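You operate a simulated robot arm through the tools that you are given. There is no shell and no other tool. Be economical: measure what you need, move in short steps, check, and stop when the job is done.

You are at the controls of a simulated two-armed robot. One attempt, no reset.

TASK
Dry the LOT 59 tray at 8 m/min and 40 degrees, then put it on the third tray shelf.
Fine: lay it on the white belt, start the dryer and let it ride to the end bar; shelves count from the bottom; the main switch stays on.

Only the result counts: the job must be done as asked and must still hold three seconds after the hand-in. Knocking over, shifting, dropping, spilling or breaking anything else fails it.

THE ROBOT
Two 7-joint arms with two-finger parallel grippers on one trunk, on a base that drives. Base frame: it is fixed to the floor where the robot stands at the start and does not move with it; the origin is under the middle of the robot, x ahead of it, y to its left, z up. Units: m, rad, N and s.
The left shoulder is at the start at [0.06, 0.143, 0.926], the right one opposite. With the tool pointing down near the work surface each hand reaches from about 0.3 to 0.74 m from the robot's upright axis, wherever it stands, measured 20 degrees to its own side. Places, roughly: belt under the sliding cover [0.7, -1.6, 1]; cover latch [0.5, -1.4, 1.2]; dryer [1.2, -1.5, 1]; dryer cabinet latch [0.4, -0.1, 0.8]; dryer main switch [0.4, -0.4, 0.7]; dryer speed dial [0.4, -1, 0.9]; dryer vent clamp lever [0.5, -3.1, 1.1]; gate handwheel [0.4, -1.7, 1]; heat dial [0.4, -1.2, 0.9]; small tray [0.5, -3, 0.75]; third tray shelf [0.6, -2.7, 1]; top of the white belt [0.7, -1, 1]. Payload 1.57 kg a hand.
The TCP of each hand is the grasp point between the finger pads, 0.03 m short of the fingertips. In the tool frame z runs along the fingers and y along their closing line. The gripper opens to 0.11 m. The fingers are 0.024 m wide and 0.012 m thick; the gripper's body (0.048 by 0.112 m) begins 0.078 m behind the TCP.
Orientation is told as [roll, pitch, yaw] about the base's x, y, z axes, in that order, counted from this pose: with the fingers straight down and closing along the base's y, the tool's x points along the base's -x, its y along +y and its z along -z.

THE INTERFACE
- The arms move only by the tool servo_tool. It takes "left_increments", "right_increments" or both (then of equal length, played together; a hand with none holds still); each is a list of rows, each an object of numbers (a shift or turn left out is 0, a gripper value left out holds the last): "dx", "dy", "dz": the shift along the tool's x, y, z in m; "ax", "ay", "az": the turn, a rotation vector about the tool's x, y, z in rad. In form: [{"dx": .., "dy": .., "dz": .., "ax": .., "ay": .., "az": ..}, ...]. A call has 1 to 10 rows; each row shifts and turns the commanded pose from where the row before left it, along the tool's axes as they then stand. "left_fingers" and "right_fingers" are, for a hand that has rows, the gripper command, from -1 (fully open) to 1 (shut), values between in proportion, set as the call begins (left out, the last holds). Rows are played at 5 a second. More than 0.05 m and 0.15 rad between two rows, or a gripper value outside its range, and nothing of the call is played. Where a pose cannot be reached the arm comes as near as it can. A force on the tool above 40 N (or 10 N above the force at the start of the call, whichever is more), or a blocked arm, ends the call early, and 0.2 s more pass. The fingers move at their own pace (about 0.045 m/s each) and stop on an object; they squeeze with about 27 N. The grip force told is the motor's: it shows also when the fingers shut on nothing. Time passes only in rows, and 0.2 s behind the last, so rows that do not move let the fingers close. The reply holds the time, the measured pose of the TCP, the force on the tool along the base axes, the opening and the grip force, in the units named above and with some noise, with the torque about the TCP (base axes, N m) and any sound that the robot's microphone picked up.
- Cameras (640 x 400 px; columns grow to the right, rows downward): "scene" is now at [0.042, -0.0193, 1.531]; the picture's right is [-0.26, -0.97, -0.00], its down [-0.76, 0.21, -0.62] and it looks along [0.60, -0.16, -0.79] (base axes); focal length 237 px, centre (320, 200). "left" rides on the left gripper at [0.07, -0.016, -0.141] in its tool frame; the picture's right is [0.23, 0.97, 0.00], its down [-0.86, 0.20, -0.48] and it looks along [-0.47, 0.11, 0.88] (tool axes); focal length 222 px, centre (320, 200). "right" rides on the right gripper at [0.07, 0.016, -0.141] in its tool frame; the picture's right is [-0.23, 0.97, 0.00], its down [-0.86, -0.20, -0.48] and it looks along [-0.47, -0.11, 0.88] (tool axes); focal length 222 px, centre (320, 200). There is no depth. A picture from a camera that has moved, and an enlarged one, comes with that camera's place and axes in the base frame and with its lens.
- camera(camera): a new picture of that camera. It takes no simulated time.
- move_column(by): slides the trunk up (or, below 0, down) by that many m; the arms and the scene camera ride with it, the base frame stays. It gives what a move gives, with no picture.
- steer(legs): drives the robot by 1 to 6 legs, each [ahead, left, turn to the left] in m, m and rad, along the robot's own axes; the way and the turn of a leg run together, so that a leg with both is an arc; at most 1.5 m and 3.142 rad a leg. The arms and the cameras ride along, it lands a little off, and it stops where it bumps. It gives what a move gives.
- head_to(pan, tilt): turns the head with the scene camera to pan (to the left, within 1.501 rad either way) and tilt (down, from -0.506 to 1.204), counted from straight ahead of the robot. It gives what a move gives.
- close_up(camera, box): a new picture of the part [left, top, right, bottom] of that camera's present view, enlarged. It takes no simulated time.
- hand_in(): hands the job in; it is judged then, once.

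Go step by step. Nothing tells you exact positions but the pictures and the camera data: compare them with the known pose of the tool, close in by small moves and look again before you grip or let go. The budget is 120 turns and 100 pictures, counting those below and the enlarged ones. Unless the task says otherwise, let go and move clear before handing in, and close with one line.

The tools are called as name(argument=value, ...) on one line, values as JSON. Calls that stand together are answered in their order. servo_tool: Moves the arms, as the interface text tells. Its arguments: {"type":"object","properties":{"left_increments":{"type":"array","items":{"type":"object","properties":{"dx":{"type":"number"},"dy":{"type":"number"},"dz":{"type":"number"},"ax":{"type":"number"},"ay":{"type":"number"},"az":{"type":"number"}}}},"left_fingers":{"type":"number"},"right_increments":{"type":"array","items":{"type":"object","properties":{"dx":{"type":"number"},"dy":{"type":"number"},"dz":{"type":"number"},"ax":{"type":"number"},"ay":{"type":"number"},"az":{"type":"number"}}}},"right_fingers":{"type":"number"}},"required":[]} The other tools are called the same way: move_column (by) slides the trunk up or down; steer (legs) drives the base; head_to (pan, tilt) turns the head that bears the scene camera; camera (camera) takes a picture; close_up (camera, box) takes an enlarged picture of a part of a camera's view; hand_in () hands the job in.

At the start:

```text
t: 0.0
left_position: [0.4562, -0.0721, 0.9998]
left_ee_rot: [-0.002, 0.0, 0.001]
left_force: [-1.2, -0.1, -0.3]
left_wrist_torque: [0.01, 0.0, -0.02]
left_grip_width: 0.11
left_gripper_force: 0.0
right_position: [0.3355, -0.4236, 0.999]
right_ee_rot: [0.0, 0.0, -0.001]
right_force: [-0.4, 0.2, -0.4]
right_wrist_torque: [-0.02, 0.0, 0.01]
right_grip_width: 0.1101
right_gripper_force: 0.1
trunk travel left (down, up): [-0.525, 0.065]
robot x, y, heading: [0.0008, 0.0034, -0.001]
head pan, tilt: [-0.264, 0.906]
```

scene: 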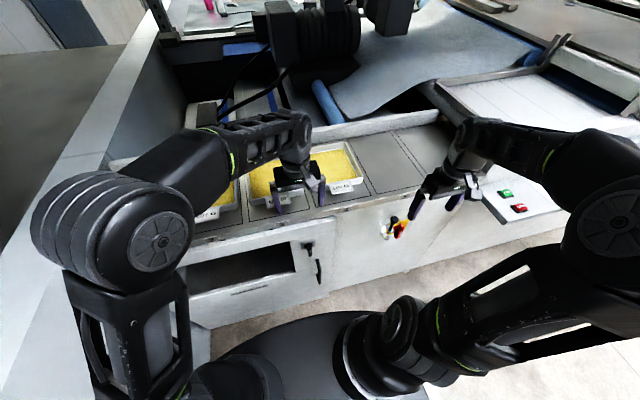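
right: 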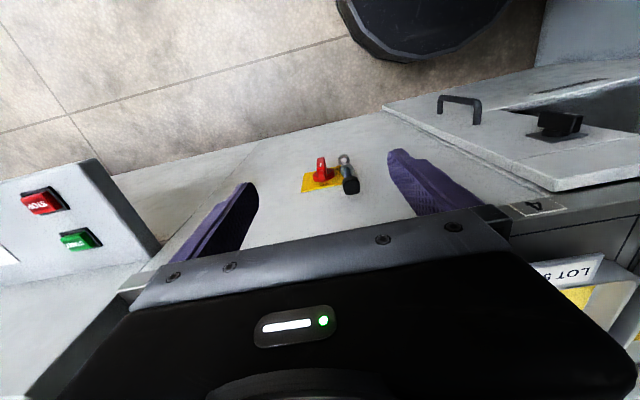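
left: 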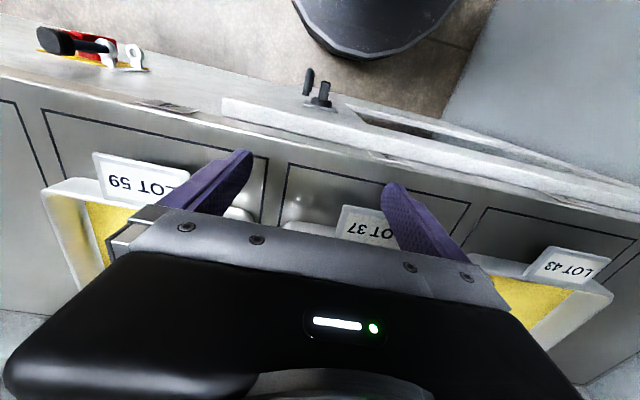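

I see three trays (LOT 59 the rightmost) on a counter ahead, and a START/STOP panel to the right. First I look around to the right along the machine.

head_to(pan=-0.9, tilt=0.6)

camera(camera="scene")

close_up(camera="left", box=[0, 0, 320, 200])

close_up(camera="right", box=[260, 60, 640, 300])

```text
t: 1.0
left_position: [0.4554, -0.0719, 0.9995]
left_ee_rot: [0.0, 0.0, 0.0]
left_force: [0.3, -0.1, 0.3]
left_wrist_torque: [-0.01, 0.0, -0.03]
left_grip_width: 0.11
left_gripper_force: 0.0
right_position: [0.3357, -0.4245, 1.0]
right_ee_rot: [0.001, -0.001, 0.0]
right_force: [-0.1, -0.7, 0.0]
right_wrist_torque: [0.01, -0.03, -0.01]
right_grip_width: 0.11
right_gripper_force: 0.1
trunk travel left (down, up): [-0.525, 0.065]
robot x, y, heading: [0.0024, -0.0012, -0.003]
head pan, tilt: [-0.901, 0.6]
```

```text
96 pictures are left
camera scene: at [0.0244, -0.0689, 1.5561], right [-0.78, -0.62, 0.0], down [-0.35, 0.44, -0.82], along [0.51, -0.65, -0.57], focal length 237 px, centre (320, 200)
```

scene: 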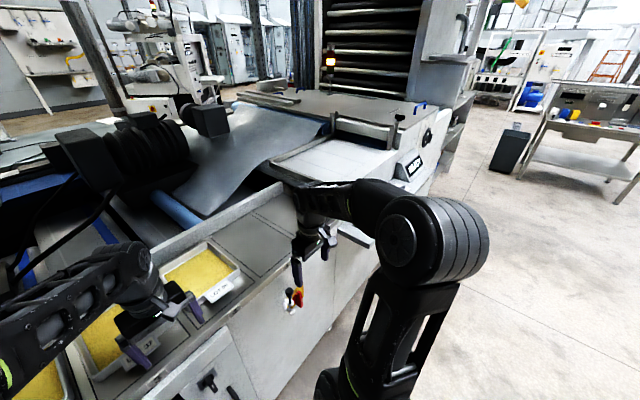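

```text
2.00 times, centred on (160, 100) of left
camera zoom: at [0.3846, -0.0889, 1.1416], right [-0.23, 0.97, 0.0], down [0.86, 0.2, 0.48], along [0.47, 0.11, -0.88], focal length 444 px, centre (640, 400)
```

zoom: 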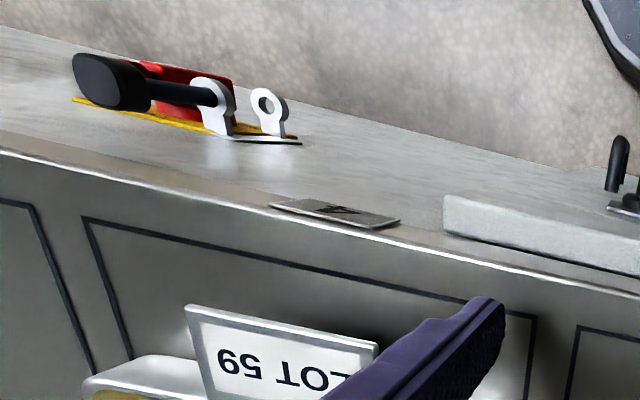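

```text
1.67 times, centred on (450, 180) of right
camera zoom: at [0.2658, -0.4074, 1.1412], right [0.23, 0.97, 0.0], down [0.86, -0.2, 0.48], along [0.47, -0.11, -0.88], focal length 370 px, centre (103, 233)
```

zoom: 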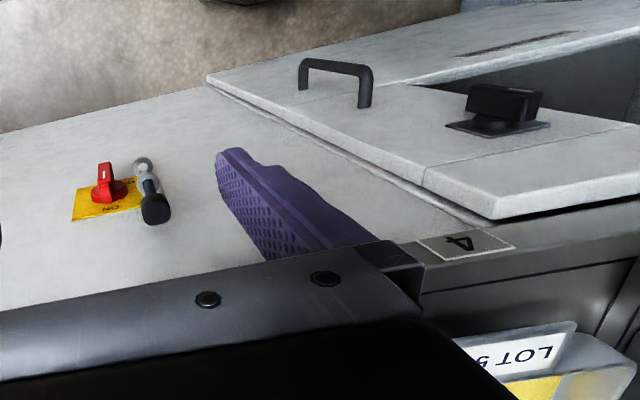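

The switch is on; the dials lie beyond the right arm. I lift both hands and pull them back before driving along the machine.

servo_tool(left_increments=[{"dz": -0.05}, {"dz": -0.05}, {"dz": -0.05}, {"dz": -0.05}, {"dx": 0.05}, {"dx": 0.05}, {"dx": 0.05}], right_increments=[{"dz": -0.05}, {"dz": -0.05}, {"dz": -0.05}, {"dz": -0.05}, {"dx": 0.03}, {}, {}])

camera(camera="scene")

close_up(camera="scene", box=[280, 60, 520, 210])

```text
t: 2.6
left_position: [0.3052, -0.0732, 1.0896]
left_ee_rot: [-0.001, -0.001, 0.001]
left_force: [0.1, 0.0, 0.0]
left_wrist_torque: [-0.05, -0.01, 0.01]
left_grip_width: 0.1098
left_gripper_force: 0.0
left hand out of reach, approached as far as the arm can: row 2, 3, 4
right_position: [0.3043, -0.4249, 1.1213]
right_ee_rot: [0.0, -0.002, 0.001]
right_force: [0.1, 0.4, 0.0]
right_wrist_torque: [0.0, 0.0, -0.01]
right_grip_width: 0.1102
right_gripper_force: 0.0
right hand out of reach, approached as far as the arm can: row 3, 4
trunk travel left (down, up): [-0.525, 0.065]
robot x, y, heading: [-0.0001, 0.0022, -0.004]
head pan, tilt: [-0.901, 0.6]
```

```text
93 pictures are left
camera scene: at [0.0226, -0.0682, 1.5563], right [-0.78, -0.62, 0.0], down [-0.35, 0.44, -0.83], along [0.51, -0.65, -0.56], focal length 237 px, centre (320, 200)
```

scene: 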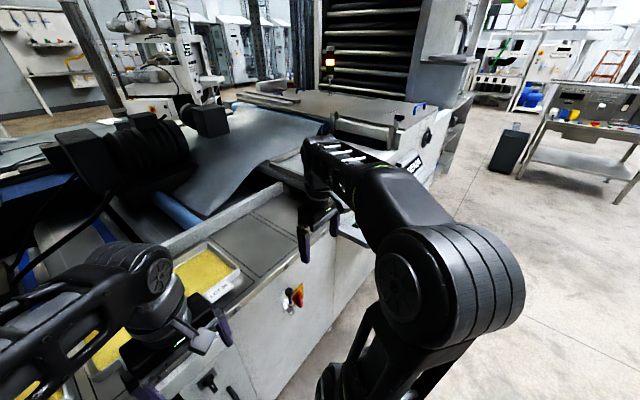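

```text
2.67 times, centred on (400, 135) of scene
camera zoom: at [0.0226, -0.0682, 1.5563], right [-0.78, -0.62, 0.0], down [-0.35, 0.44, -0.83], along [0.51, -0.65, -0.56], focal length 632 px, centre (107, 373)
```

zoom: 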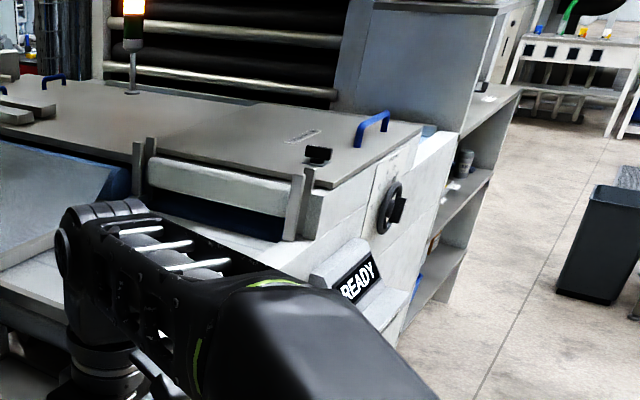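

READY display, a gate handwheel and the sliding cover are visible. I drive to the right, a little back from the machine.

steer(legs=[[-0.15, 0, 0], [0, -1.1, 0]])

head_to(pan=0.0, tilt=0.7)

camera(camera="scene")

```text
t: 9.3
left_position: [0.1473, -1.2005, 1.0915]
left_ee_rot: [0.0, -0.001, -0.021]
left_force: [0.6, 0.4, -0.5]
left_wrist_torque: [0.01, 0.02, 0.05]
left_grip_width: 0.11
left_gripper_force: 0.0
right_position: [0.1387, -1.5517, 1.1197]
right_ee_rot: [0.0, 0.0, -0.022]
right_force: [-0.5, 0.3, 0.3]
right_wrist_torque: [-0.02, 0.04, 0.01]
right_grip_width: 0.11
right_gripper_force: 0.1
trunk travel left (down, up): [-0.525, 0.065]
robot x, y, heading: [-0.1565, -1.1198, -0.022]
head pan, tilt: [-0.901, 0.6]
```

```text
t: 10.5
left_position: [0.1476, -1.1997, 1.09]
left_ee_rot: [-0.002, -0.001, -0.021]
left_force: [-0.3, -0.2, -0.8]
left_wrist_torque: [0.03, 0.03, 0.05]
left_grip_width: 0.11
left_gripper_force: 0.1
right_position: [0.1392, -1.5511, 1.1198]
right_ee_rot: [0.001, 0.001, -0.021]
right_force: [-1.0, 1.0, 0.4]
right_wrist_torque: [0.0, -0.02, 0.02]
right_grip_width: 0.1099
right_gripper_force: 0.1
trunk travel left (down, up): [-0.525, 0.065]
robot x, y, heading: [-0.1572, -1.1204, -0.02]
head pan, tilt: [0.0, 0.7]
```

```text
91 pictures are left
camera scene: at [-0.1031, -1.1211, 1.5476], right [-0.02, -1.0, 0.0], down [-0.64, 0.01, -0.77], along [0.76, -0.02, -0.64], focal length 237 px, centre (320, 200)
```

scene: 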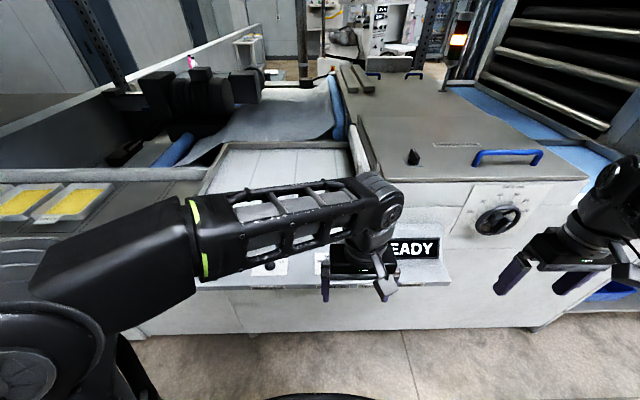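

I can see the machine; the left arm hides the dials. I move the left hand aside and zoom.

servo_tool(left_increments=[{"dy": 0.05}, {"dy": 0.05}, {"dy": 0.05}, {"dy": 0.05}, {"dy": 0.05}, {"dy": 0.05}], right_increments=[{"dy": -0.05}, {"dy": -0.05}, {"dy": -0.05}, {"dy": 0}, {"dy": 0}, {"dy": 0}])

camera(camera="scene")

close_up(camera="scene", box=[200, 200, 520, 340])

close_up(camera="scene", box=[320, 50, 640, 250])

```text
t: 11.9
left_position: [0.1538, -0.8986, 1.0885]
left_ee_rot: [0.0, -0.001, -0.022]
left_force: [0.9, -0.1, -0.6]
left_wrist_torque: [-0.02, 0.0, -0.03]
left_grip_width: 0.1101
left_gripper_force: 0.0
right_position: [0.1369, -1.6995, 1.1081]
right_ee_rot: [-0.005, -0.003, -0.021]
right_force: [-0.5, -0.4, -0.5]
right_wrist_torque: [0.02, -0.01, -0.03]
right_grip_width: 0.1102
right_gripper_force: 0.0
right hand out of reach, approached as far as the arm can: row 2, 3
trunk travel left (down, up): [-0.525, 0.065]
robot x, y, heading: [-0.1538, -1.1217, -0.02]
head pan, tilt: [0.0, 0.7]
```

```text
90 pictures are left
camera scene: at [-0.1038, -1.1209, 1.5476], right [-0.02, -1.0, 0.0], down [-0.64, 0.01, -0.77], along [0.77, -0.02, -0.64], focal length 237 px, centre (320, 200)
```

scene: 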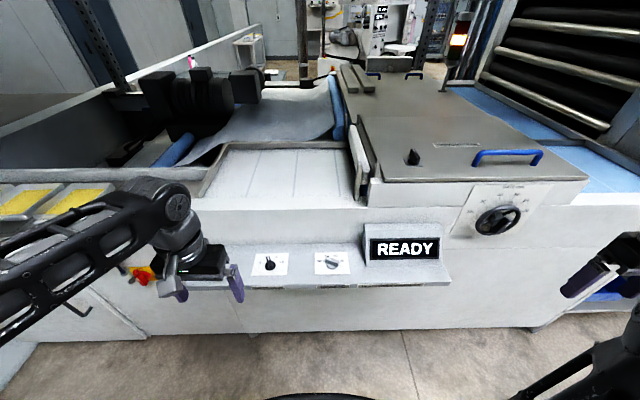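

```text
2.00 times, centred on (360, 270) of scene
camera zoom: at [-0.1038, -1.1209, 1.5476], right [-0.02, -1.0, 0.0], down [-0.64, 0.01, -0.77], along [0.77, -0.02, -0.64], focal length 474 px, centre (240, 60)
```

zoom: 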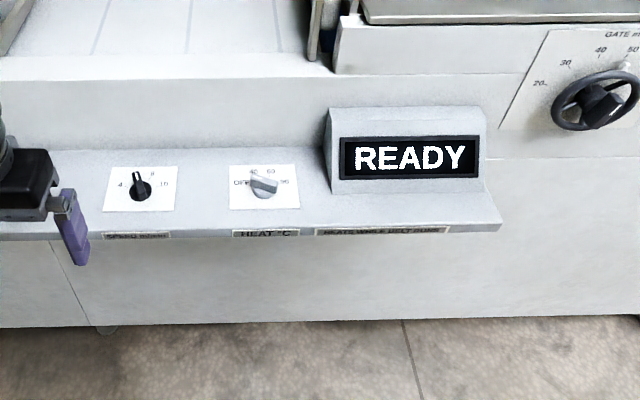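

```text
2.00 times, centred on (480, 150) of scene
camera zoom: at [-0.1038, -1.1209, 1.5476], right [-0.02, -1.0, 0.0], down [-0.64, 0.01, -0.77], along [0.77, -0.02, -0.64], focal length 474 px, centre (0, 300)
```

zoom: 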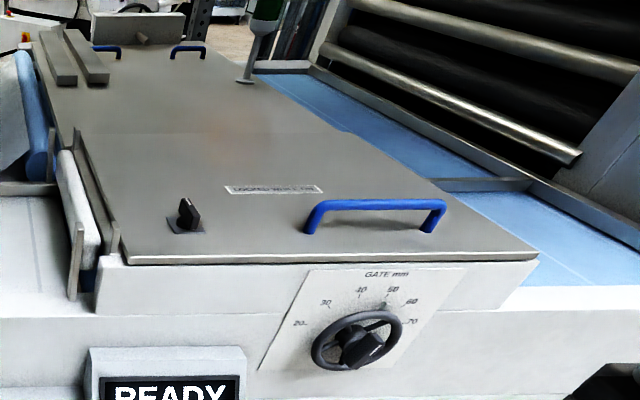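

close_up(camera="scene", box=[240, 240, 370, 325])

close_up(camera="scene", box=[360, 230, 460, 295])

close_up(camera="scene", box=[440, 175, 560, 250])

close_up(camera="scene", box=[400, 130, 500, 190])

```text
4.71 times, centred on (305, 282) of scene
camera zoom: at [-0.1038, -1.1209, 1.5476], right [-0.02, -1.0, 0.0], down [-0.64, 0.01, -0.77], along [0.77, -0.02, -0.64], focal length 1116 px, centre (391, -188)
```

zoom: 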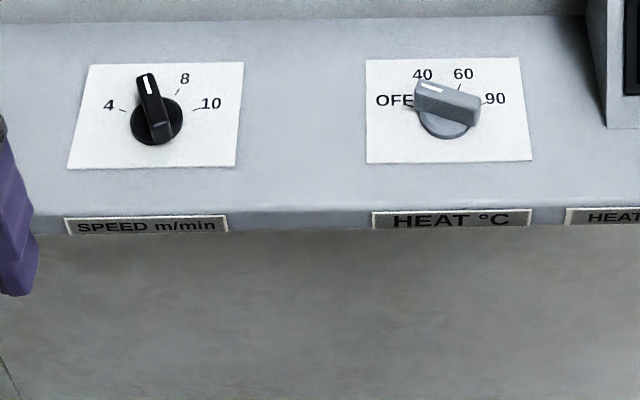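

```text
6.15 times, centred on (410, 262) of scene
camera zoom: at [-0.1038, -1.1209, 1.5476], right [-0.02, -1.0, 0.0], down [-0.64, 0.01, -0.77], along [0.77, -0.02, -0.64], focal length 1459 px, centre (-234, -185)
```

zoom: 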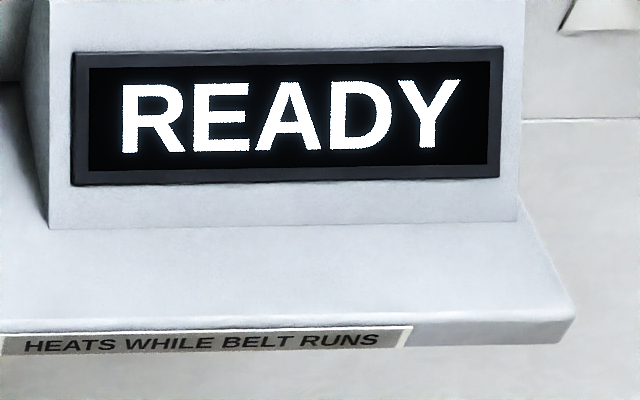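

```text
5.33 times, centred on (500, 212) of scene
camera zoom: at [-0.1038, -1.1209, 1.5476], right [-0.02, -1.0, 0.0], down [-0.64, 0.01, -0.77], along [0.77, -0.02, -0.64], focal length 1264 px, centre (-640, 133)
```

zoom: 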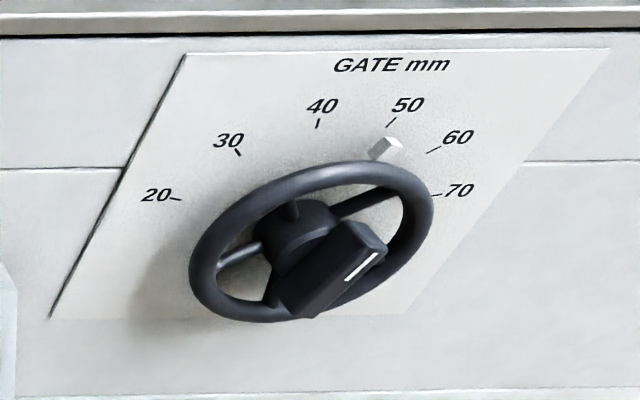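

```text
6.40 times, centred on (450, 160) of scene
camera zoom: at [-0.1038, -1.1209, 1.5476], right [-0.02, -1.0, 0.0], down [-0.64, 0.01, -0.77], along [0.77, -0.02, -0.64], focal length 1517 px, centre (-512, 456)
```

zoom: 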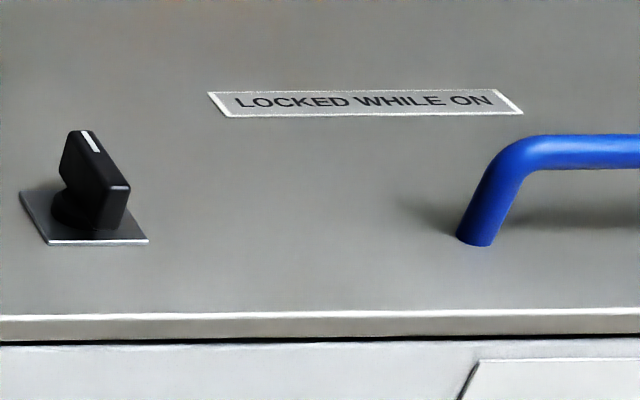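

Speed points between 4 and 8 (at 6), heat seems to be at 40 already. I bring the left hand near the speed dial and look with its camera.

servo_tool(left_increments=[{"dy": -0.04, "dx": -0.04}, {"dy": -0.035, "dx": -0.04}, {"dx": -0.03}])

camera(camera="left")

```text
refused: row 1 steps farther than a row can; nothing moved
```

```text
83 pictures are left
camera left: at [0.0824, -0.9139, 1.2307], right [-0.21, 0.98, 0.0], down [0.86, 0.18, 0.48], along [0.47, 0.1, -0.88], focal length 222 px, centre (320, 200)
```

left: 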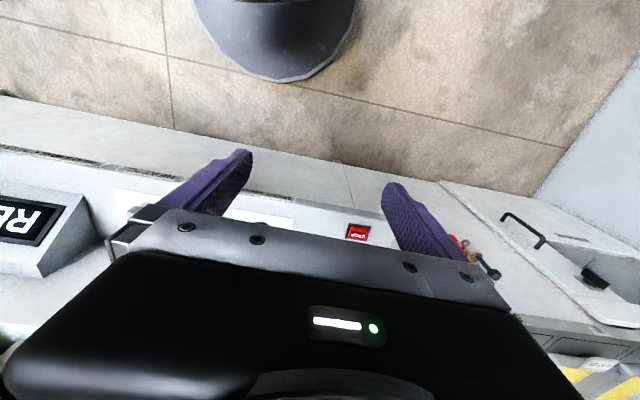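

servo_tool(left_increments=[{"dy": -0.035, "dx": -0.03}, {"dy": -0.035, "dx": -0.03}, {"dx": -0.05}, {"dx": -0.05}, {"dx": -0.04}])

camera(camera="left")

```text
t: 13.1
left_position: [0.3562, -0.9763, 1.0899]
left_ee_rot: [-0.002, 0.0, -0.021]
left_force: [-0.1, -0.2, 0.2]
left_wrist_torque: [0.01, 0.04, 0.0]
left_grip_width: 0.11
left_gripper_force: 0.0
right_position: [0.1383, -1.6994, 1.1064]
right_ee_rot: [-0.004, -0.003, -0.02]
right_force: [0.1, 0.1, -0.1]
right_wrist_torque: [0.03, 0.0, 0.02]
right_grip_width: 0.1099
right_gripper_force: 0.0
trunk travel left (down, up): [-0.525, 0.065]
robot x, y, heading: [-0.157, -1.1201, -0.027]
head pan, tilt: [0.0, 0.7]
```

```text
82 pictures are left
camera left: at [0.2848, -0.9921, 1.2319], right [-0.21, 0.98, 0.0], down [0.86, 0.18, 0.48], along [0.47, 0.1, -0.88], focal length 222 px, centre (320, 200)
```

left: 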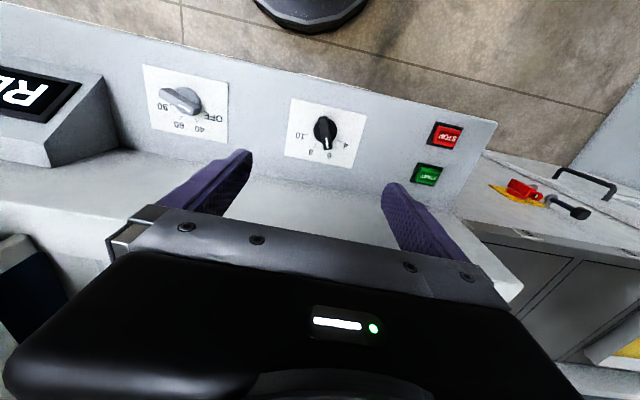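

close_up(camera="left", box=[130, 55, 390, 180])

close_up(camera="left", box=[280, 90, 380, 170])

```text
2.46 times, centred on (260, 118) of left
camera zoom: at [0.2848, -0.9921, 1.2319], right [-0.21, 0.98, 0.0], down [0.86, 0.18, 0.48], along [0.47, 0.1, -0.88], focal length 547 px, centre (468, 403)
```

zoom: 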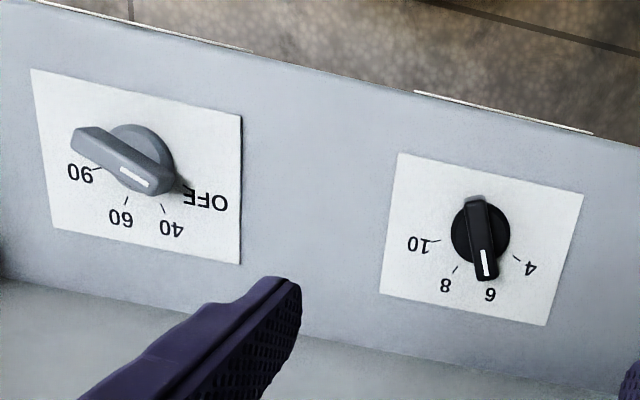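

```text
5.00 times, centred on (330, 130) of left
camera zoom: at [0.2848, -0.9921, 1.2319], right [-0.21, 0.98, 0.0], down [0.86, 0.18, 0.48], along [0.47, 0.1, -0.88], focal length 1111 px, centre (270, 550)
```

zoom: 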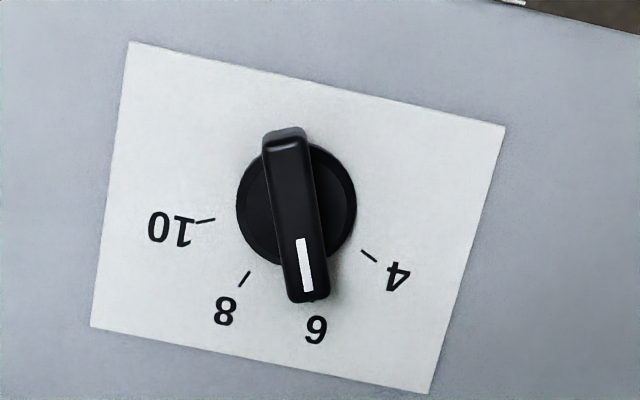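

close_up(camera="left", box=[140, 65, 240, 145])

```text
5.00 times, centred on (190, 105) of left
camera zoom: at [0.2848, -0.9921, 1.2319], right [-0.21, 0.98, 0.0], down [0.86, 0.18, 0.48], along [0.47, 0.1, -0.88], focal length 1111 px, centre (970, 675)
```

zoom: 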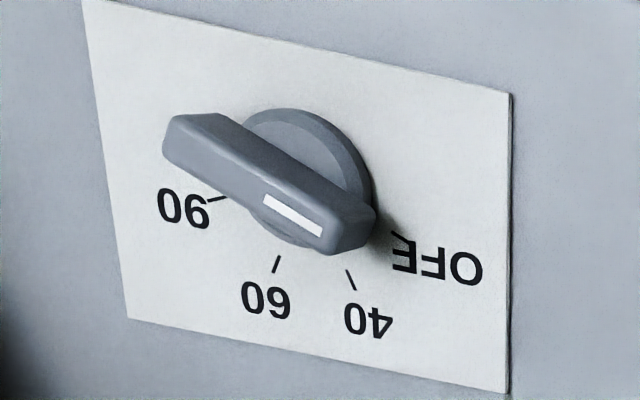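

The heat dial is at OFF and speed at 6; the panel is horizontal at z≈0.90, the speed knob at about (0.348, -0.971), START/STOP left of it. I align the left hand with the speed knob and go down.

servo_tool(left_increments=[{"dx": 0.008, "dy": 0.005}, {"az": -0.14}, {"az": -0.14}, {"az": -0.126}, {"dz": 0.05}, {"dz": 0.03}], left_fingers=-0.3)

camera(camera="left")

```text
t: 14.5
left_position: [0.3437, -0.9701, 1.0109]
left_ee_rot: [0.001, -0.001, 0.386]
left_force: [-0.3, -0.1, 1.5]
left_wrist_torque: [0.02, 0.03, 0.0]
left_grip_width: 0.0718
left_gripper_force: 0.1
right_position: [0.1379, -1.698, 1.106]
right_ee_rot: [-0.004, -0.002, -0.02]
right_force: [-1.3, -0.2, 1.0]
right_wrist_torque: [0.01, 0.0, 0.01]
right_grip_width: 0.1098
right_gripper_force: 0.2
trunk travel left (down, up): [-0.525, 0.065]
robot x, y, heading: [-0.1572, -1.1215, -0.021]
head pan, tilt: [0.0, 0.7]
```

```text
78 pictures are left
camera left: at [0.285, -1.0118, 1.1519], right [-0.58, 0.82, 0.0], down [0.72, 0.51, 0.48], along [0.39, 0.28, -0.88], focal length 222 px, centre (320, 200)
```

left: 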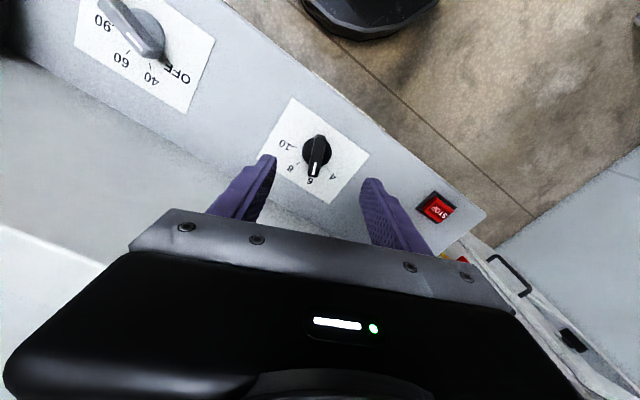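

servo_tool(left_increments=[{"dz": 0.03, "dy": -0.002}, {"dz": 0.02}, {"dz": 0.013}])

close_up(camera="left", box=[200, 80, 440, 230])

```text
t: 15.3
left_position: [0.346, -0.9706, 0.9472]
left_ee_rot: [0.0, 0.0, 0.387]
left_force: [0.5, -0.1, 0.2]
left_wrist_torque: [0.01, -0.02, -0.02]
left_grip_width: 0.0715
left_gripper_force: 0.1
right_position: [0.1365, -1.6992, 1.1074]
right_ee_rot: [-0.003, -0.003, -0.021]
right_force: [0.4, 0.6, -0.8]
right_wrist_torque: [0.01, 0.03, -0.04]
right_grip_width: 0.1099
right_gripper_force: 0.1
trunk travel left (down, up): [-0.525, 0.065]
robot x, y, heading: [-0.1551, -1.1229, -0.028]
head pan, tilt: [0.0, 0.7]
```

```text
2.67 times, centred on (320, 155) of left
camera zoom: at [0.2859, -1.0121, 1.0891], right [-0.58, 0.82, 0.0], down [0.72, 0.51, 0.48], along [0.39, 0.28, -0.88], focal length 592 px, centre (320, 320)
```

zoom: 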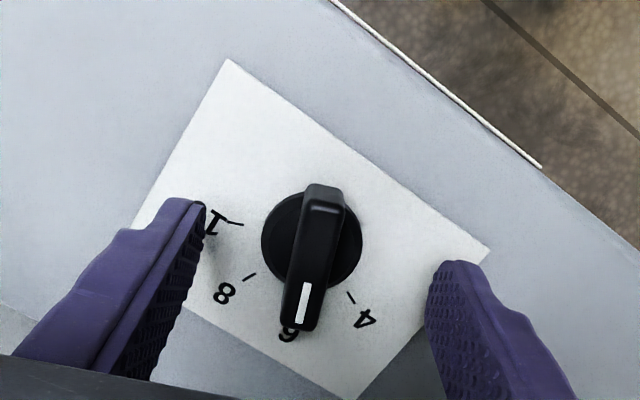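

servo_tool(left_increments=[{"dz": 0.006}, {}, {}, {}, {}], left_fingers=1)

close_up(camera="left", box=[200, 80, 440, 230])

```text
t: 16.5
left_position: [0.3456, -0.9725, 0.9411]
left_ee_rot: [-0.001, 0.002, 0.383]
left_force: [2.2, -4.1, -1.8]
left_wrist_torque: [-0.16, -0.23, -0.04]
left_grip_width: 0.0132
left_gripper_force: 27.8
right_position: [0.1383, -1.6992, 1.1068]
right_ee_rot: [-0.002, -0.003, -0.021]
right_force: [0.2, 0.0, -0.5]
right_wrist_torque: [0.0, 0.0, 0.01]
right_grip_width: 0.1099
right_gripper_force: 0.0
trunk travel left (down, up): [-0.525, 0.065]
robot x, y, heading: [-0.158, -1.1212, -0.021]
head pan, tilt: [0.0, 0.7]
```

```text
2.67 times, centred on (320, 155) of left
camera zoom: at [0.2857, -1.0138, 1.0835], right [-0.58, 0.82, 0.0], down [0.72, 0.51, 0.48], along [0.39, 0.28, -0.88], focal length 592 px, centre (320, 320)
```

zoom: 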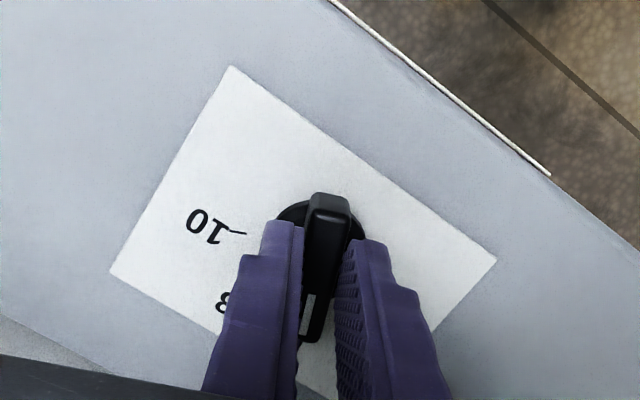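

Gripped (13 mm). I turn clockwise by about 0.80 rad to 8.

servo_tool(left_increments=[{"az": 0.1}, {"az": 0.1}, {"az": 0.1}, {"az": 0.1}, {"az": 0.1}, {"az": 0.1}, {"az": 0.1}, {"az": 0.1}])

servo_tool(left_increments=[{}, {"dz": -0.005}, {"dz": -0.04}, {"dz": -0.04}], left_fingers=-0.3)

close_up(camera="left", box=[200, 80, 440, 230])

```text
t: 18.3
left_position: [0.3454, -0.9673, 0.9414]
left_ee_rot: [0.002, 0.0, -0.415]
left_force: [-2.0, 19.1, 8.4]
left_wrist_torque: [0.89, 0.83, 0.11]
left_grip_width: 0.0129
left_gripper_force: 30.2
right_position: [0.1369, -1.6972, 1.1082]
right_ee_rot: [-0.005, -0.003, -0.019]
right_force: [0.1, 0.1, -0.7]
right_wrist_torque: [-0.01, 0.04, -0.01]
right_grip_width: 0.1102
right_gripper_force: 0.2
trunk travel left (down, up): [-0.525, 0.065]
robot x, y, heading: [-0.1545, -1.1193, -0.023]
head pan, tilt: [0.0, 0.7]
```

```text
t: 19.3
left_position: [0.3462, -0.9736, 1.0286]
left_ee_rot: [0.0, 0.0, -0.416]
left_force: [-0.1, -0.4, -0.4]
left_wrist_torque: [0.01, -0.01, 0.0]
left_grip_width: 0.0717
left_gripper_force: 0.0
right_position: [0.1375, -1.699, 1.1074]
right_ee_rot: [-0.004, -0.004, -0.02]
right_force: [-0.3, -0.3, -0.1]
right_wrist_torque: [0.0, -0.03, -0.04]
right_grip_width: 0.1101
right_gripper_force: 0.1
trunk travel left (down, up): [-0.525, 0.065]
robot x, y, heading: [-0.1576, -1.1186, -0.022]
head pan, tilt: [0.0, 0.7]
```

```text
2.67 times, centred on (320, 155) of left
camera zoom: at [0.2744, -0.9589, 1.1705], right [0.18, 0.98, 0.0], down [0.86, -0.16, 0.48], along [0.47, -0.09, -0.88], focal length 592 px, centre (320, 320)
```

zoom: 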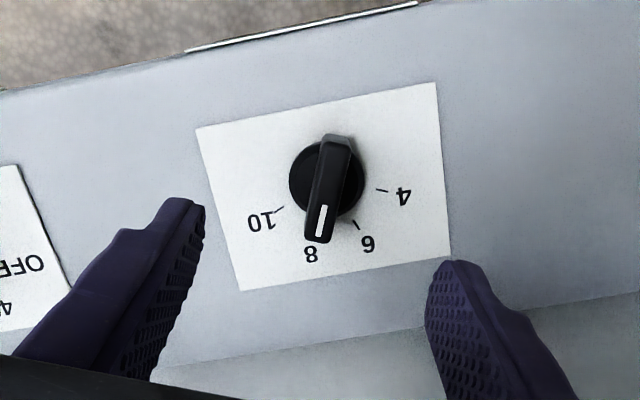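

Speed now at 8. Next the heat dial: centre about (0.348, -1.163), from OFF (yaw +68°) to 40 (+23°).

servo_tool(left_increments=[{"az": -0.14}, {"az": -0.14}, {"az": -0.136}, {"dy": -0.0475}, {"dy": -0.0475}, {"dy": -0.0475}, {"dy": -0.0475, "dx": -0.002}], left_fingers=0)

servo_tool(left_increments=[{"az": -0.149}, {"az": -0.149}, {"az": -0.149}, {"az": -0.149}, {"az": -0.149}, {"az": -0.149}, {"az": -0.149}, {"az": -0.149}])

camera(camera="left")

```text
t: 20.9
left_position: [0.3475, -1.1638, 1.0265]
left_ee_rot: [0.003, -0.001, 0.002]
left_force: [-0.2, -0.3, 0.9]
left_wrist_torque: [0.07, 0.01, 0.0]
left_grip_width: 0.0548
left_gripper_force: 0.0
right_position: [0.138, -1.6994, 1.1077]
right_ee_rot: [-0.006, -0.002, -0.021]
right_force: [0.3, 0.0, 0.2]
right_wrist_torque: [0.01, 0.0, 0.03]
right_grip_width: 0.1098
right_gripper_force: 0.0
trunk travel left (down, up): [-0.525, 0.065]
robot x, y, heading: [-0.1542, -1.1156, -0.019]
head pan, tilt: [0.0, 0.7]
```

```text
t: 22.7
left_position: [0.3478, -1.1615, 1.0269]
left_ee_rot: [-0.001, 0.001, 1.199]
left_force: [0.0, -0.2, -0.5]
left_wrist_torque: [-0.04, 0.05, -0.01]
left_grip_width: 0.0549
left_gripper_force: 0.1
right_position: [0.1382, -1.6989, 1.107]
right_ee_rot: [-0.003, -0.004, -0.021]
right_force: [-0.9, 0.8, -0.2]
right_wrist_torque: [0.02, -0.01, 0.01]
right_grip_width: 0.11
right_gripper_force: 0.2
trunk travel left (down, up): [-0.525, 0.065]
robot x, y, heading: [-0.1565, -1.1221, -0.023]
head pan, tilt: [0.0, 0.7]
```

```text
74 pictures are left
camera left: at [0.3371, -1.233, 1.1684], right [-0.99, 0.14, 0.0], down [0.13, 0.87, 0.48], along [0.07, 0.47, -0.88], focal length 222 px, centre (320, 200)
```

left: 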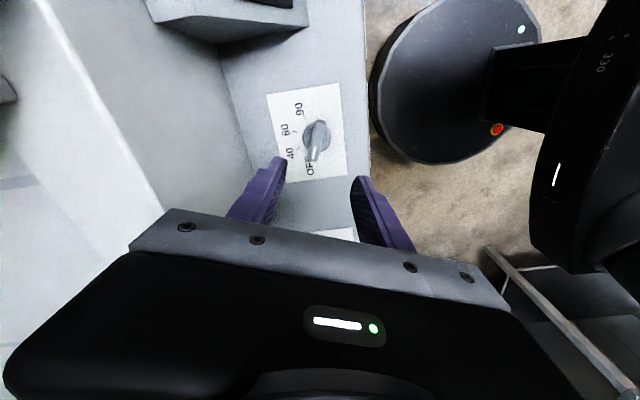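

servo_tool(left_increments=[{"dz": 0.04, "dx": 0.0075, "dy": -0.003}, {"dz": 0.035}])

close_up(camera="left", box=[200, 80, 440, 230])

```text
t: 23.3
left_position: [0.3481, -1.1686, 0.9524]
left_ee_rot: [0.0, 0.0, 1.194]
left_force: [0.2, -1.0, 0.2]
left_wrist_torque: [-0.02, 0.03, 0.0]
left_grip_width: 0.055
left_gripper_force: 0.0
right_position: [0.1373, -1.6986, 1.1068]
right_ee_rot: [-0.004, -0.002, -0.022]
right_force: [-0.1, -0.7, 1.9]
right_wrist_torque: [-0.04, 0.01, 0.03]
right_grip_width: 0.1099
right_gripper_force: 0.1
trunk travel left (down, up): [-0.525, 0.065]
robot x, y, heading: [-0.1573, -1.1188, -0.019]
head pan, tilt: [0.0, 0.7]
```

```text
2.67 times, centred on (320, 155) of left
camera zoom: at [0.3354, -1.2413, 1.0943], right [-0.99, 0.15, 0.0], down [0.13, 0.87, 0.48], along [0.07, 0.47, -0.88], focal length 592 px, centre (320, 320)
```

zoom: 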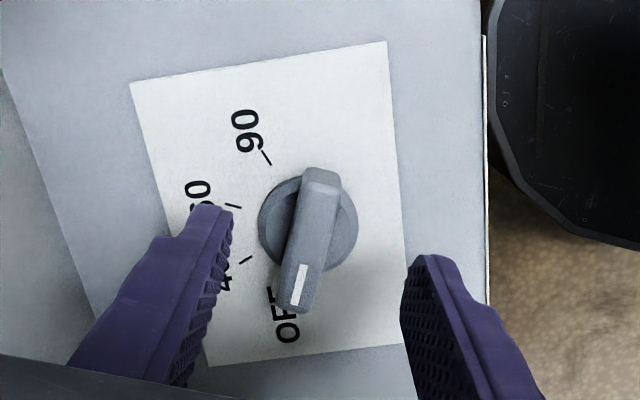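

servo_tool(left_increments=[{"dz": 0.011, "dx": 0.004, "dy": -0.002}, {}])

servo_tool(left_increments=[{}, {}, {}, {}], left_fingers=1)

servo_tool(left_increments=[{"az": 0.1}, {"az": 0.1}, {"az": 0.1}, {"az": 0.1}, {"az": 0.1}, {"az": 0.1}, {"az": 0.1}, {"az": 0.1}])

servo_tool(left_increments=[{}, {"dz": -0.005}, {"dz": -0.04}, {"dz": -0.04}], left_fingers=0)

close_up(camera="left", box=[200, 80, 440, 230])

```text
t: 23.9
left_position: [0.3484, -1.1737, 0.9407]
left_ee_rot: [0.001, 0.001, 1.195]
left_force: [-0.6, 0.2, -0.3]
left_wrist_torque: [0.0, 0.02, 0.01]
left_grip_width: 0.0549
left_gripper_force: 0.0
right_position: [0.138, -1.6994, 1.1076]
right_ee_rot: [-0.006, -0.002, -0.021]
right_force: [0.6, -0.3, 0.4]
right_wrist_torque: [0.0, -0.02, 0.0]
right_grip_width: 0.1098
right_gripper_force: 0.1
trunk travel left (down, up): [-0.525, 0.065]
robot x, y, heading: [-0.157, -1.1164, -0.022]
head pan, tilt: [0.0, 0.7]
```

```text
t: 24.9
left_position: [0.3493, -1.1744, 0.9416]
left_ee_rot: [-0.001, 0.0, 1.193]
left_force: [10.5, -3.4, -0.2]
left_wrist_torque: [-0.16, -0.12, -0.51]
left_grip_width: 0.0131
left_gripper_force: 26.7
right_position: [0.1387, -1.6996, 1.1069]
right_ee_rot: [-0.003, -0.002, -0.019]
right_force: [-0.1, -0.1, 0.1]
right_wrist_torque: [0.0, 0.01, -0.01]
right_grip_width: 0.1099
right_gripper_force: 0.1
trunk travel left (down, up): [-0.525, 0.065]
robot x, y, heading: [-0.1574, -1.12, -0.017]
head pan, tilt: [0.0, 0.7]
```

```text
t: 26.7
left_position: [0.3476, -1.1712, 0.9404]
left_ee_rot: [0.003, 0.001, 0.394]
left_force: [-8.1, 5.7, 15.7]
left_wrist_torque: [0.0, 0.66, 0.04]
left_grip_width: 0.0129
left_gripper_force: 30.0
right_position: [0.1372, -1.699, 1.108]
right_ee_rot: [-0.006, -0.004, -0.018]
right_force: [-0.2, -0.2, -0.4]
right_wrist_torque: [-0.01, -0.02, 0.0]
right_grip_width: 0.1102
right_gripper_force: 0.0
trunk travel left (down, up): [-0.525, 0.065]
robot x, y, heading: [-0.1553, -1.1215, -0.021]
head pan, tilt: [0.0, 0.7]
```

```text
t: 27.7
left_position: [0.3506, -1.1721, 1.0267]
left_ee_rot: [0.002, 0.001, 0.395]
left_force: [1.1, -0.5, -0.1]
left_wrist_torque: [-0.01, 0.0, 0.01]
left_grip_width: 0.0552
left_gripper_force: 0.1
right_position: [0.1366, -1.6991, 1.1063]
right_ee_rot: [-0.006, -0.003, -0.021]
right_force: [-0.4, 0.0, 0.2]
right_wrist_torque: [-0.01, 0.01, 0.01]
right_grip_width: 0.1101
right_gripper_force: 0.1
trunk travel left (down, up): [-0.525, 0.065]
robot x, y, heading: [-0.1589, -1.1198, -0.017]
head pan, tilt: [0.0, 0.7]
```

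```text
2.67 times, centred on (320, 155) of left
camera zoom: at [0.2901, -1.2155, 1.1687], right [-0.58, 0.81, 0.0], down [0.71, 0.51, 0.48], along [0.39, 0.28, -0.88], focal length 592 px, centre (320, 320)
```

zoom: 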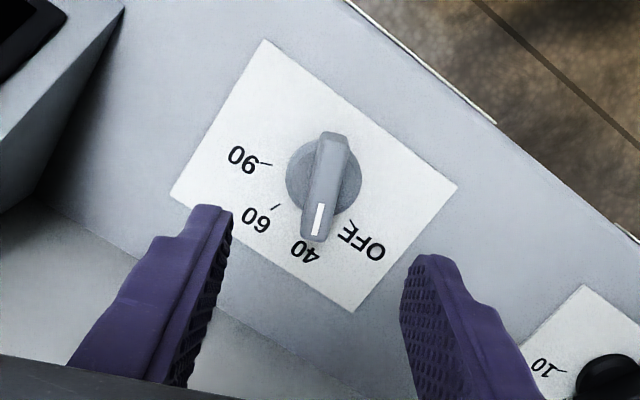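

Both dials are set. Now I look to the right side: end bar, shelves.

servo_tool(left_increments=[{"az": 0.13, "dz": -0.03}, {"az": 0.13, "dz": -0.03}, {"az": 0.13}, {"dx": 0.05}, {"dx": 0.05}, {"dx": 0.05}, {"dy": 0.05}, {"dy": 0.05}], left_fingers=-1)

head_to(pan=-0.9, tilt=0.55)

camera(camera="scene")

```text
t: 29.5
left_position: [0.1957, -1.0747, 1.0776]
left_ee_rot: [0.0, -0.001, 0.004]
left_force: [-0.3, 0.3, 0.0]
left_wrist_torque: [-0.04, 0.0, 0.01]
left_grip_width: 0.1102
left_gripper_force: 0.1
left hand out of reach, approached as far as the arm can: row 2
right_position: [0.1378, -1.6981, 1.1073]
right_ee_rot: [-0.006, -0.003, -0.022]
right_force: [-0.5, -0.4, -0.3]
right_wrist_torque: [-0.02, -0.03, 0.0]
right_grip_width: 0.1098
right_gripper_force: 0.0
trunk travel left (down, up): [-0.525, 0.065]
robot x, y, heading: [-0.1584, -1.1178, -0.022]
head pan, tilt: [0.0, 0.7]
```

```text
t: 30.7
left_position: [0.1958, -1.0759, 1.0765]
left_ee_rot: [-0.001, 0.002, 0.005]
left_force: [0.3, 0.4, 0.7]
left_wrist_torque: [0.02, -0.01, 0.01]
left_grip_width: 0.1101
left_gripper_force: 0.1
right_position: [0.1379, -1.6989, 1.1075]
right_ee_rot: [-0.005, -0.003, -0.021]
right_force: [0.9, 0.8, -0.6]
right_wrist_torque: [-0.01, -0.03, -0.05]
right_grip_width: 0.1101
right_gripper_force: 0.0
trunk travel left (down, up): [-0.525, 0.065]
robot x, y, heading: [-0.1543, -1.1158, -0.022]
head pan, tilt: [-0.901, 0.55]
```

```text
71 pictures are left
camera scene: at [-0.1337, -1.1907, 1.5607], right [-0.8, -0.61, 0.0], down [-0.32, 0.42, -0.85], along [0.52, -0.68, -0.52], focal length 237 px, centre (320, 200)
```

scene: 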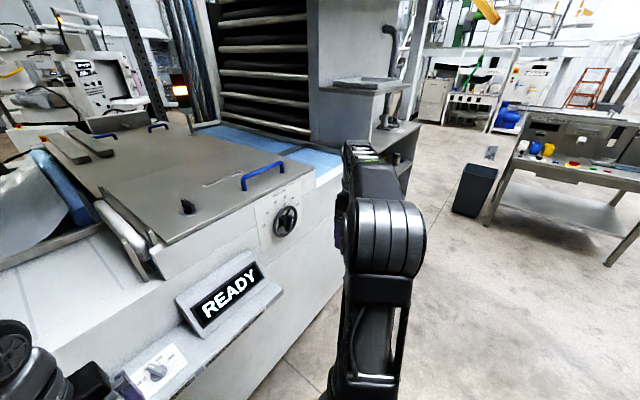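

Third shelf I will inspect later. Now I drive back to fetch the LOT 59 tray with the right hand.

steer(legs=[[0, 1.1, 0.022], [0.12, 0, 0]])

head_to(pan=-0.3, tilt=0.8)

camera(camera="scene")

```text
t: 37.2
left_position: [0.3236, 0.0403, 1.0766]
left_ee_rot: [0.0, 0.002, 0.03]
left_force: [0.2, -0.2, 0.7]
left_wrist_torque: [0.01, 0.01, -0.02]
left_grip_width: 0.1098
left_gripper_force: 0.0
right_position: [0.2825, -0.585, 1.1055]
right_ee_rot: [-0.004, -0.001, 0.005]
right_force: [0.1, -0.1, -0.5]
right_wrist_torque: [-0.01, 0.04, 0.0]
right_grip_width: 0.11
right_gripper_force: 0.0
trunk travel left (down, up): [-0.525, 0.065]
robot x, y, heading: [-0.0316, -0.0163, 0.005]
head pan, tilt: [-0.901, 0.55]
```

```text
t: 38.2
left_position: [0.3226, 0.0399, 1.0761]
left_ee_rot: [0.001, 0.0, 0.029]
left_force: [0.3, 0.4, 0.0]
left_wrist_torque: [-0.02, 0.01, 0.0]
left_grip_width: 0.1101
left_gripper_force: 0.1
right_position: [0.2804, -0.5843, 1.1061]
right_ee_rot: [-0.004, -0.003, 0.005]
right_force: [-0.2, -0.1, 0.3]
right_wrist_torque: [-0.02, -0.02, 0.01]
right_grip_width: 0.11
right_gripper_force: 0.0
trunk travel left (down, up): [-0.525, 0.065]
robot x, y, heading: [-0.0277, -0.0159, 0.005]
head pan, tilt: [-0.3, 0.799]
```

```text
70 pictures are left
camera scene: at [0.0171, -0.0369, 1.5393], right [-0.29, -0.96, 0.0], down [-0.69, 0.21, -0.7], along [0.67, -0.2, -0.72], focal length 237 px, centre (320, 200)
```

scene: 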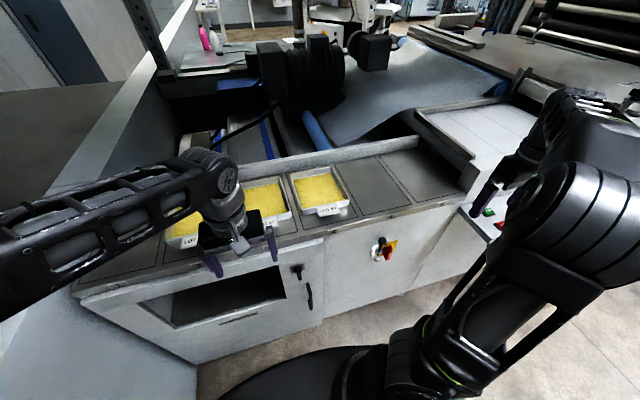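

close_up(camera="scene", box=[230, 145, 430, 270])

camera(camera="left")

```text
3.20 times, centred on (330, 208) of scene
camera zoom: at [0.0171, -0.0369, 1.5393], right [-0.29, -0.96, 0.0], down [-0.69, 0.21, -0.7], along [0.67, -0.2, -0.72], focal length 759 px, centre (288, 176)
```

zoom: 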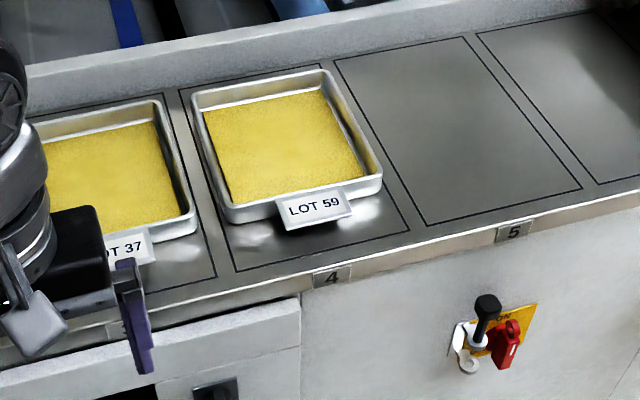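

```text
68 pictures are left
camera left: at [0.2517, 0.0212, 1.2178], right [-0.26, 0.97, 0.0], down [0.85, 0.22, 0.48], along [0.46, 0.12, -0.88], focal length 222 px, centre (320, 200)
```

left: 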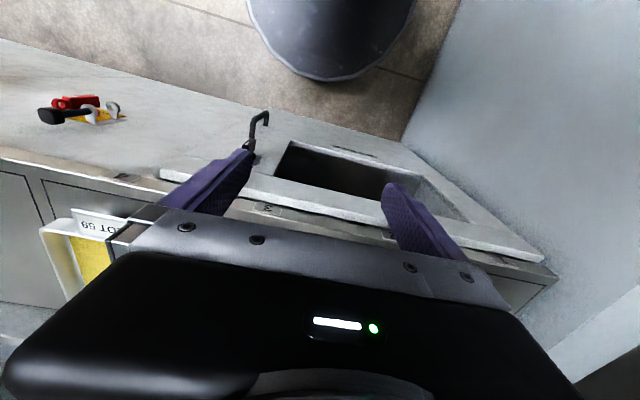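

LOT 59 tray is about 0.165 x 0.19 m, centre near (0.61, -0.21), rim about z 0.96. I bring the right hand over its right rim and look.

servo_tool(right_increments=[{"dx": -0.032, "dy": 0.0294}, {"dx": -0.032, "dy": 0.0294}, {"dx": -0.032, "dy": 0.0294}, {"dx": -0.032, "dy": 0.0294}, {"dx": -0.032, "dy": 0.0294}, {"dx": -0.032, "dy": 0.0294}, {"dx": -0.032, "dy": 0.0294}, {"dx": -0.032, "dy": 0.0294}, {"dx": -0.032, "dy": 0.0294}, {"dx": -0.032, "dy": 0.0294}], right_fingers=0.2)

camera(camera="right")

camera(camera="scene")

```text
t: 40.4
left_position: [0.3235, 0.0407, 1.077]
left_ee_rot: [-0.002, 0.001, 0.029]
left_force: [-0.2, 0.8, 0.0]
left_wrist_torque: [-0.04, 0.03, -0.02]
left_grip_width: 0.1102
left_gripper_force: 0.0
right_position: [0.4674, -0.4118, 1.1204]
right_ee_rot: [0.106, -0.112, -0.046]
right_force: [-0.7, 0.4, 0.2]
right_wrist_torque: [-0.03, -0.02, -0.03]
right_grip_width: 0.0437
right_gripper_force: 0.1
right hand out of reach, approached as far as the arm can: row 3, 4, 5, 6, 9, 10
trunk travel left (down, up): [-0.525, 0.065]
robot x, y, heading: [-0.0304, -0.0121, 0.004]
head pan, tilt: [-0.3, 0.799]
```

```text
67 pictures are left
camera right: at [0.3818, -0.4055, 1.2547], right [0.26, 0.96, 0.13], down [0.79, -0.28, 0.55], along [0.56, -0.04, -0.83], focal length 222 px, centre (320, 200)
```

right: 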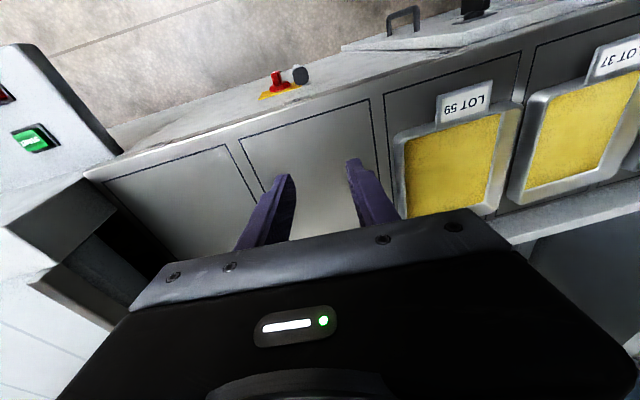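

```text
66 pictures are left
camera scene: at [0.0183, -0.0352, 1.5393], right [-0.29, -0.96, 0.0], down [-0.69, 0.21, -0.7], along [0.67, -0.2, -0.72], focal length 237 px, centre (320, 200)
```

scene: 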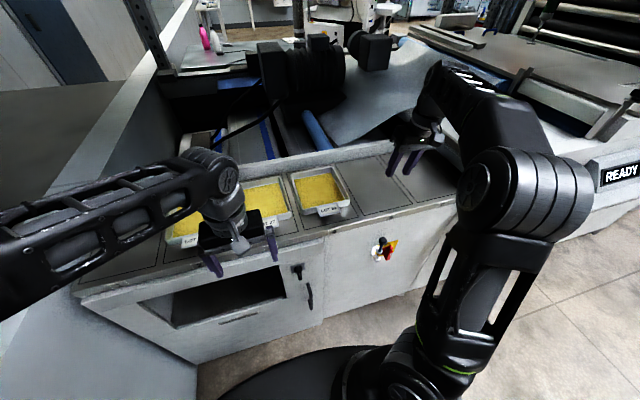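

The arm is at its reach limit this high. I raise the trunk, come down a little and level the hand.

move_column(by=0.06)

servo_tool(right_increments=[{"dz": 0.03}, {"dz": 0.03}, {"dz": 0.03}])

```text
t: 41.4
left_position: [0.321, 0.0411, 1.1365]
left_ee_rot: [0.001, 0.001, 0.03]
left_force: [0.4, -0.9, -0.1]
left_wrist_torque: [-0.01, -0.01, 0.0]
left_grip_width: 0.1101
left_gripper_force: 0.0
right_position: [0.4662, -0.4129, 1.1814]
right_ee_rot: [0.107, -0.112, -0.044]
right_force: [-0.4, 0.1, 0.8]
right_wrist_torque: [-0.03, -0.01, 0.01]
right_grip_width: 0.0441
right_gripper_force: 0.1
trunk travel left (down, up): [-0.585, 0.005]
robot x, y, heading: [-0.0267, -0.0115, 0.006]
head pan, tilt: [-0.3, 0.799]
```

```text
t: 42.2
left_position: [0.3221, 0.0404, 1.135]
left_ee_rot: [-0.001, 0.0, 0.028]
left_force: [0.5, 0.4, -0.4]
left_wrist_torque: [0.01, -0.01, 0.03]
left_grip_width: 0.1103
left_gripper_force: 0.0
right_position: [0.4755, -0.404, 1.0918]
right_ee_rot: [0.106, -0.112, -0.046]
right_force: [-0.4, 0.5, 0.5]
right_wrist_torque: [0.01, -0.02, 0.0]
right_grip_width: 0.044
right_gripper_force: 0.1
trunk travel left (down, up): [-0.585, 0.005]
robot x, y, heading: [-0.0335, -0.013, 0.002]
head pan, tilt: [-0.3, 0.799]
```

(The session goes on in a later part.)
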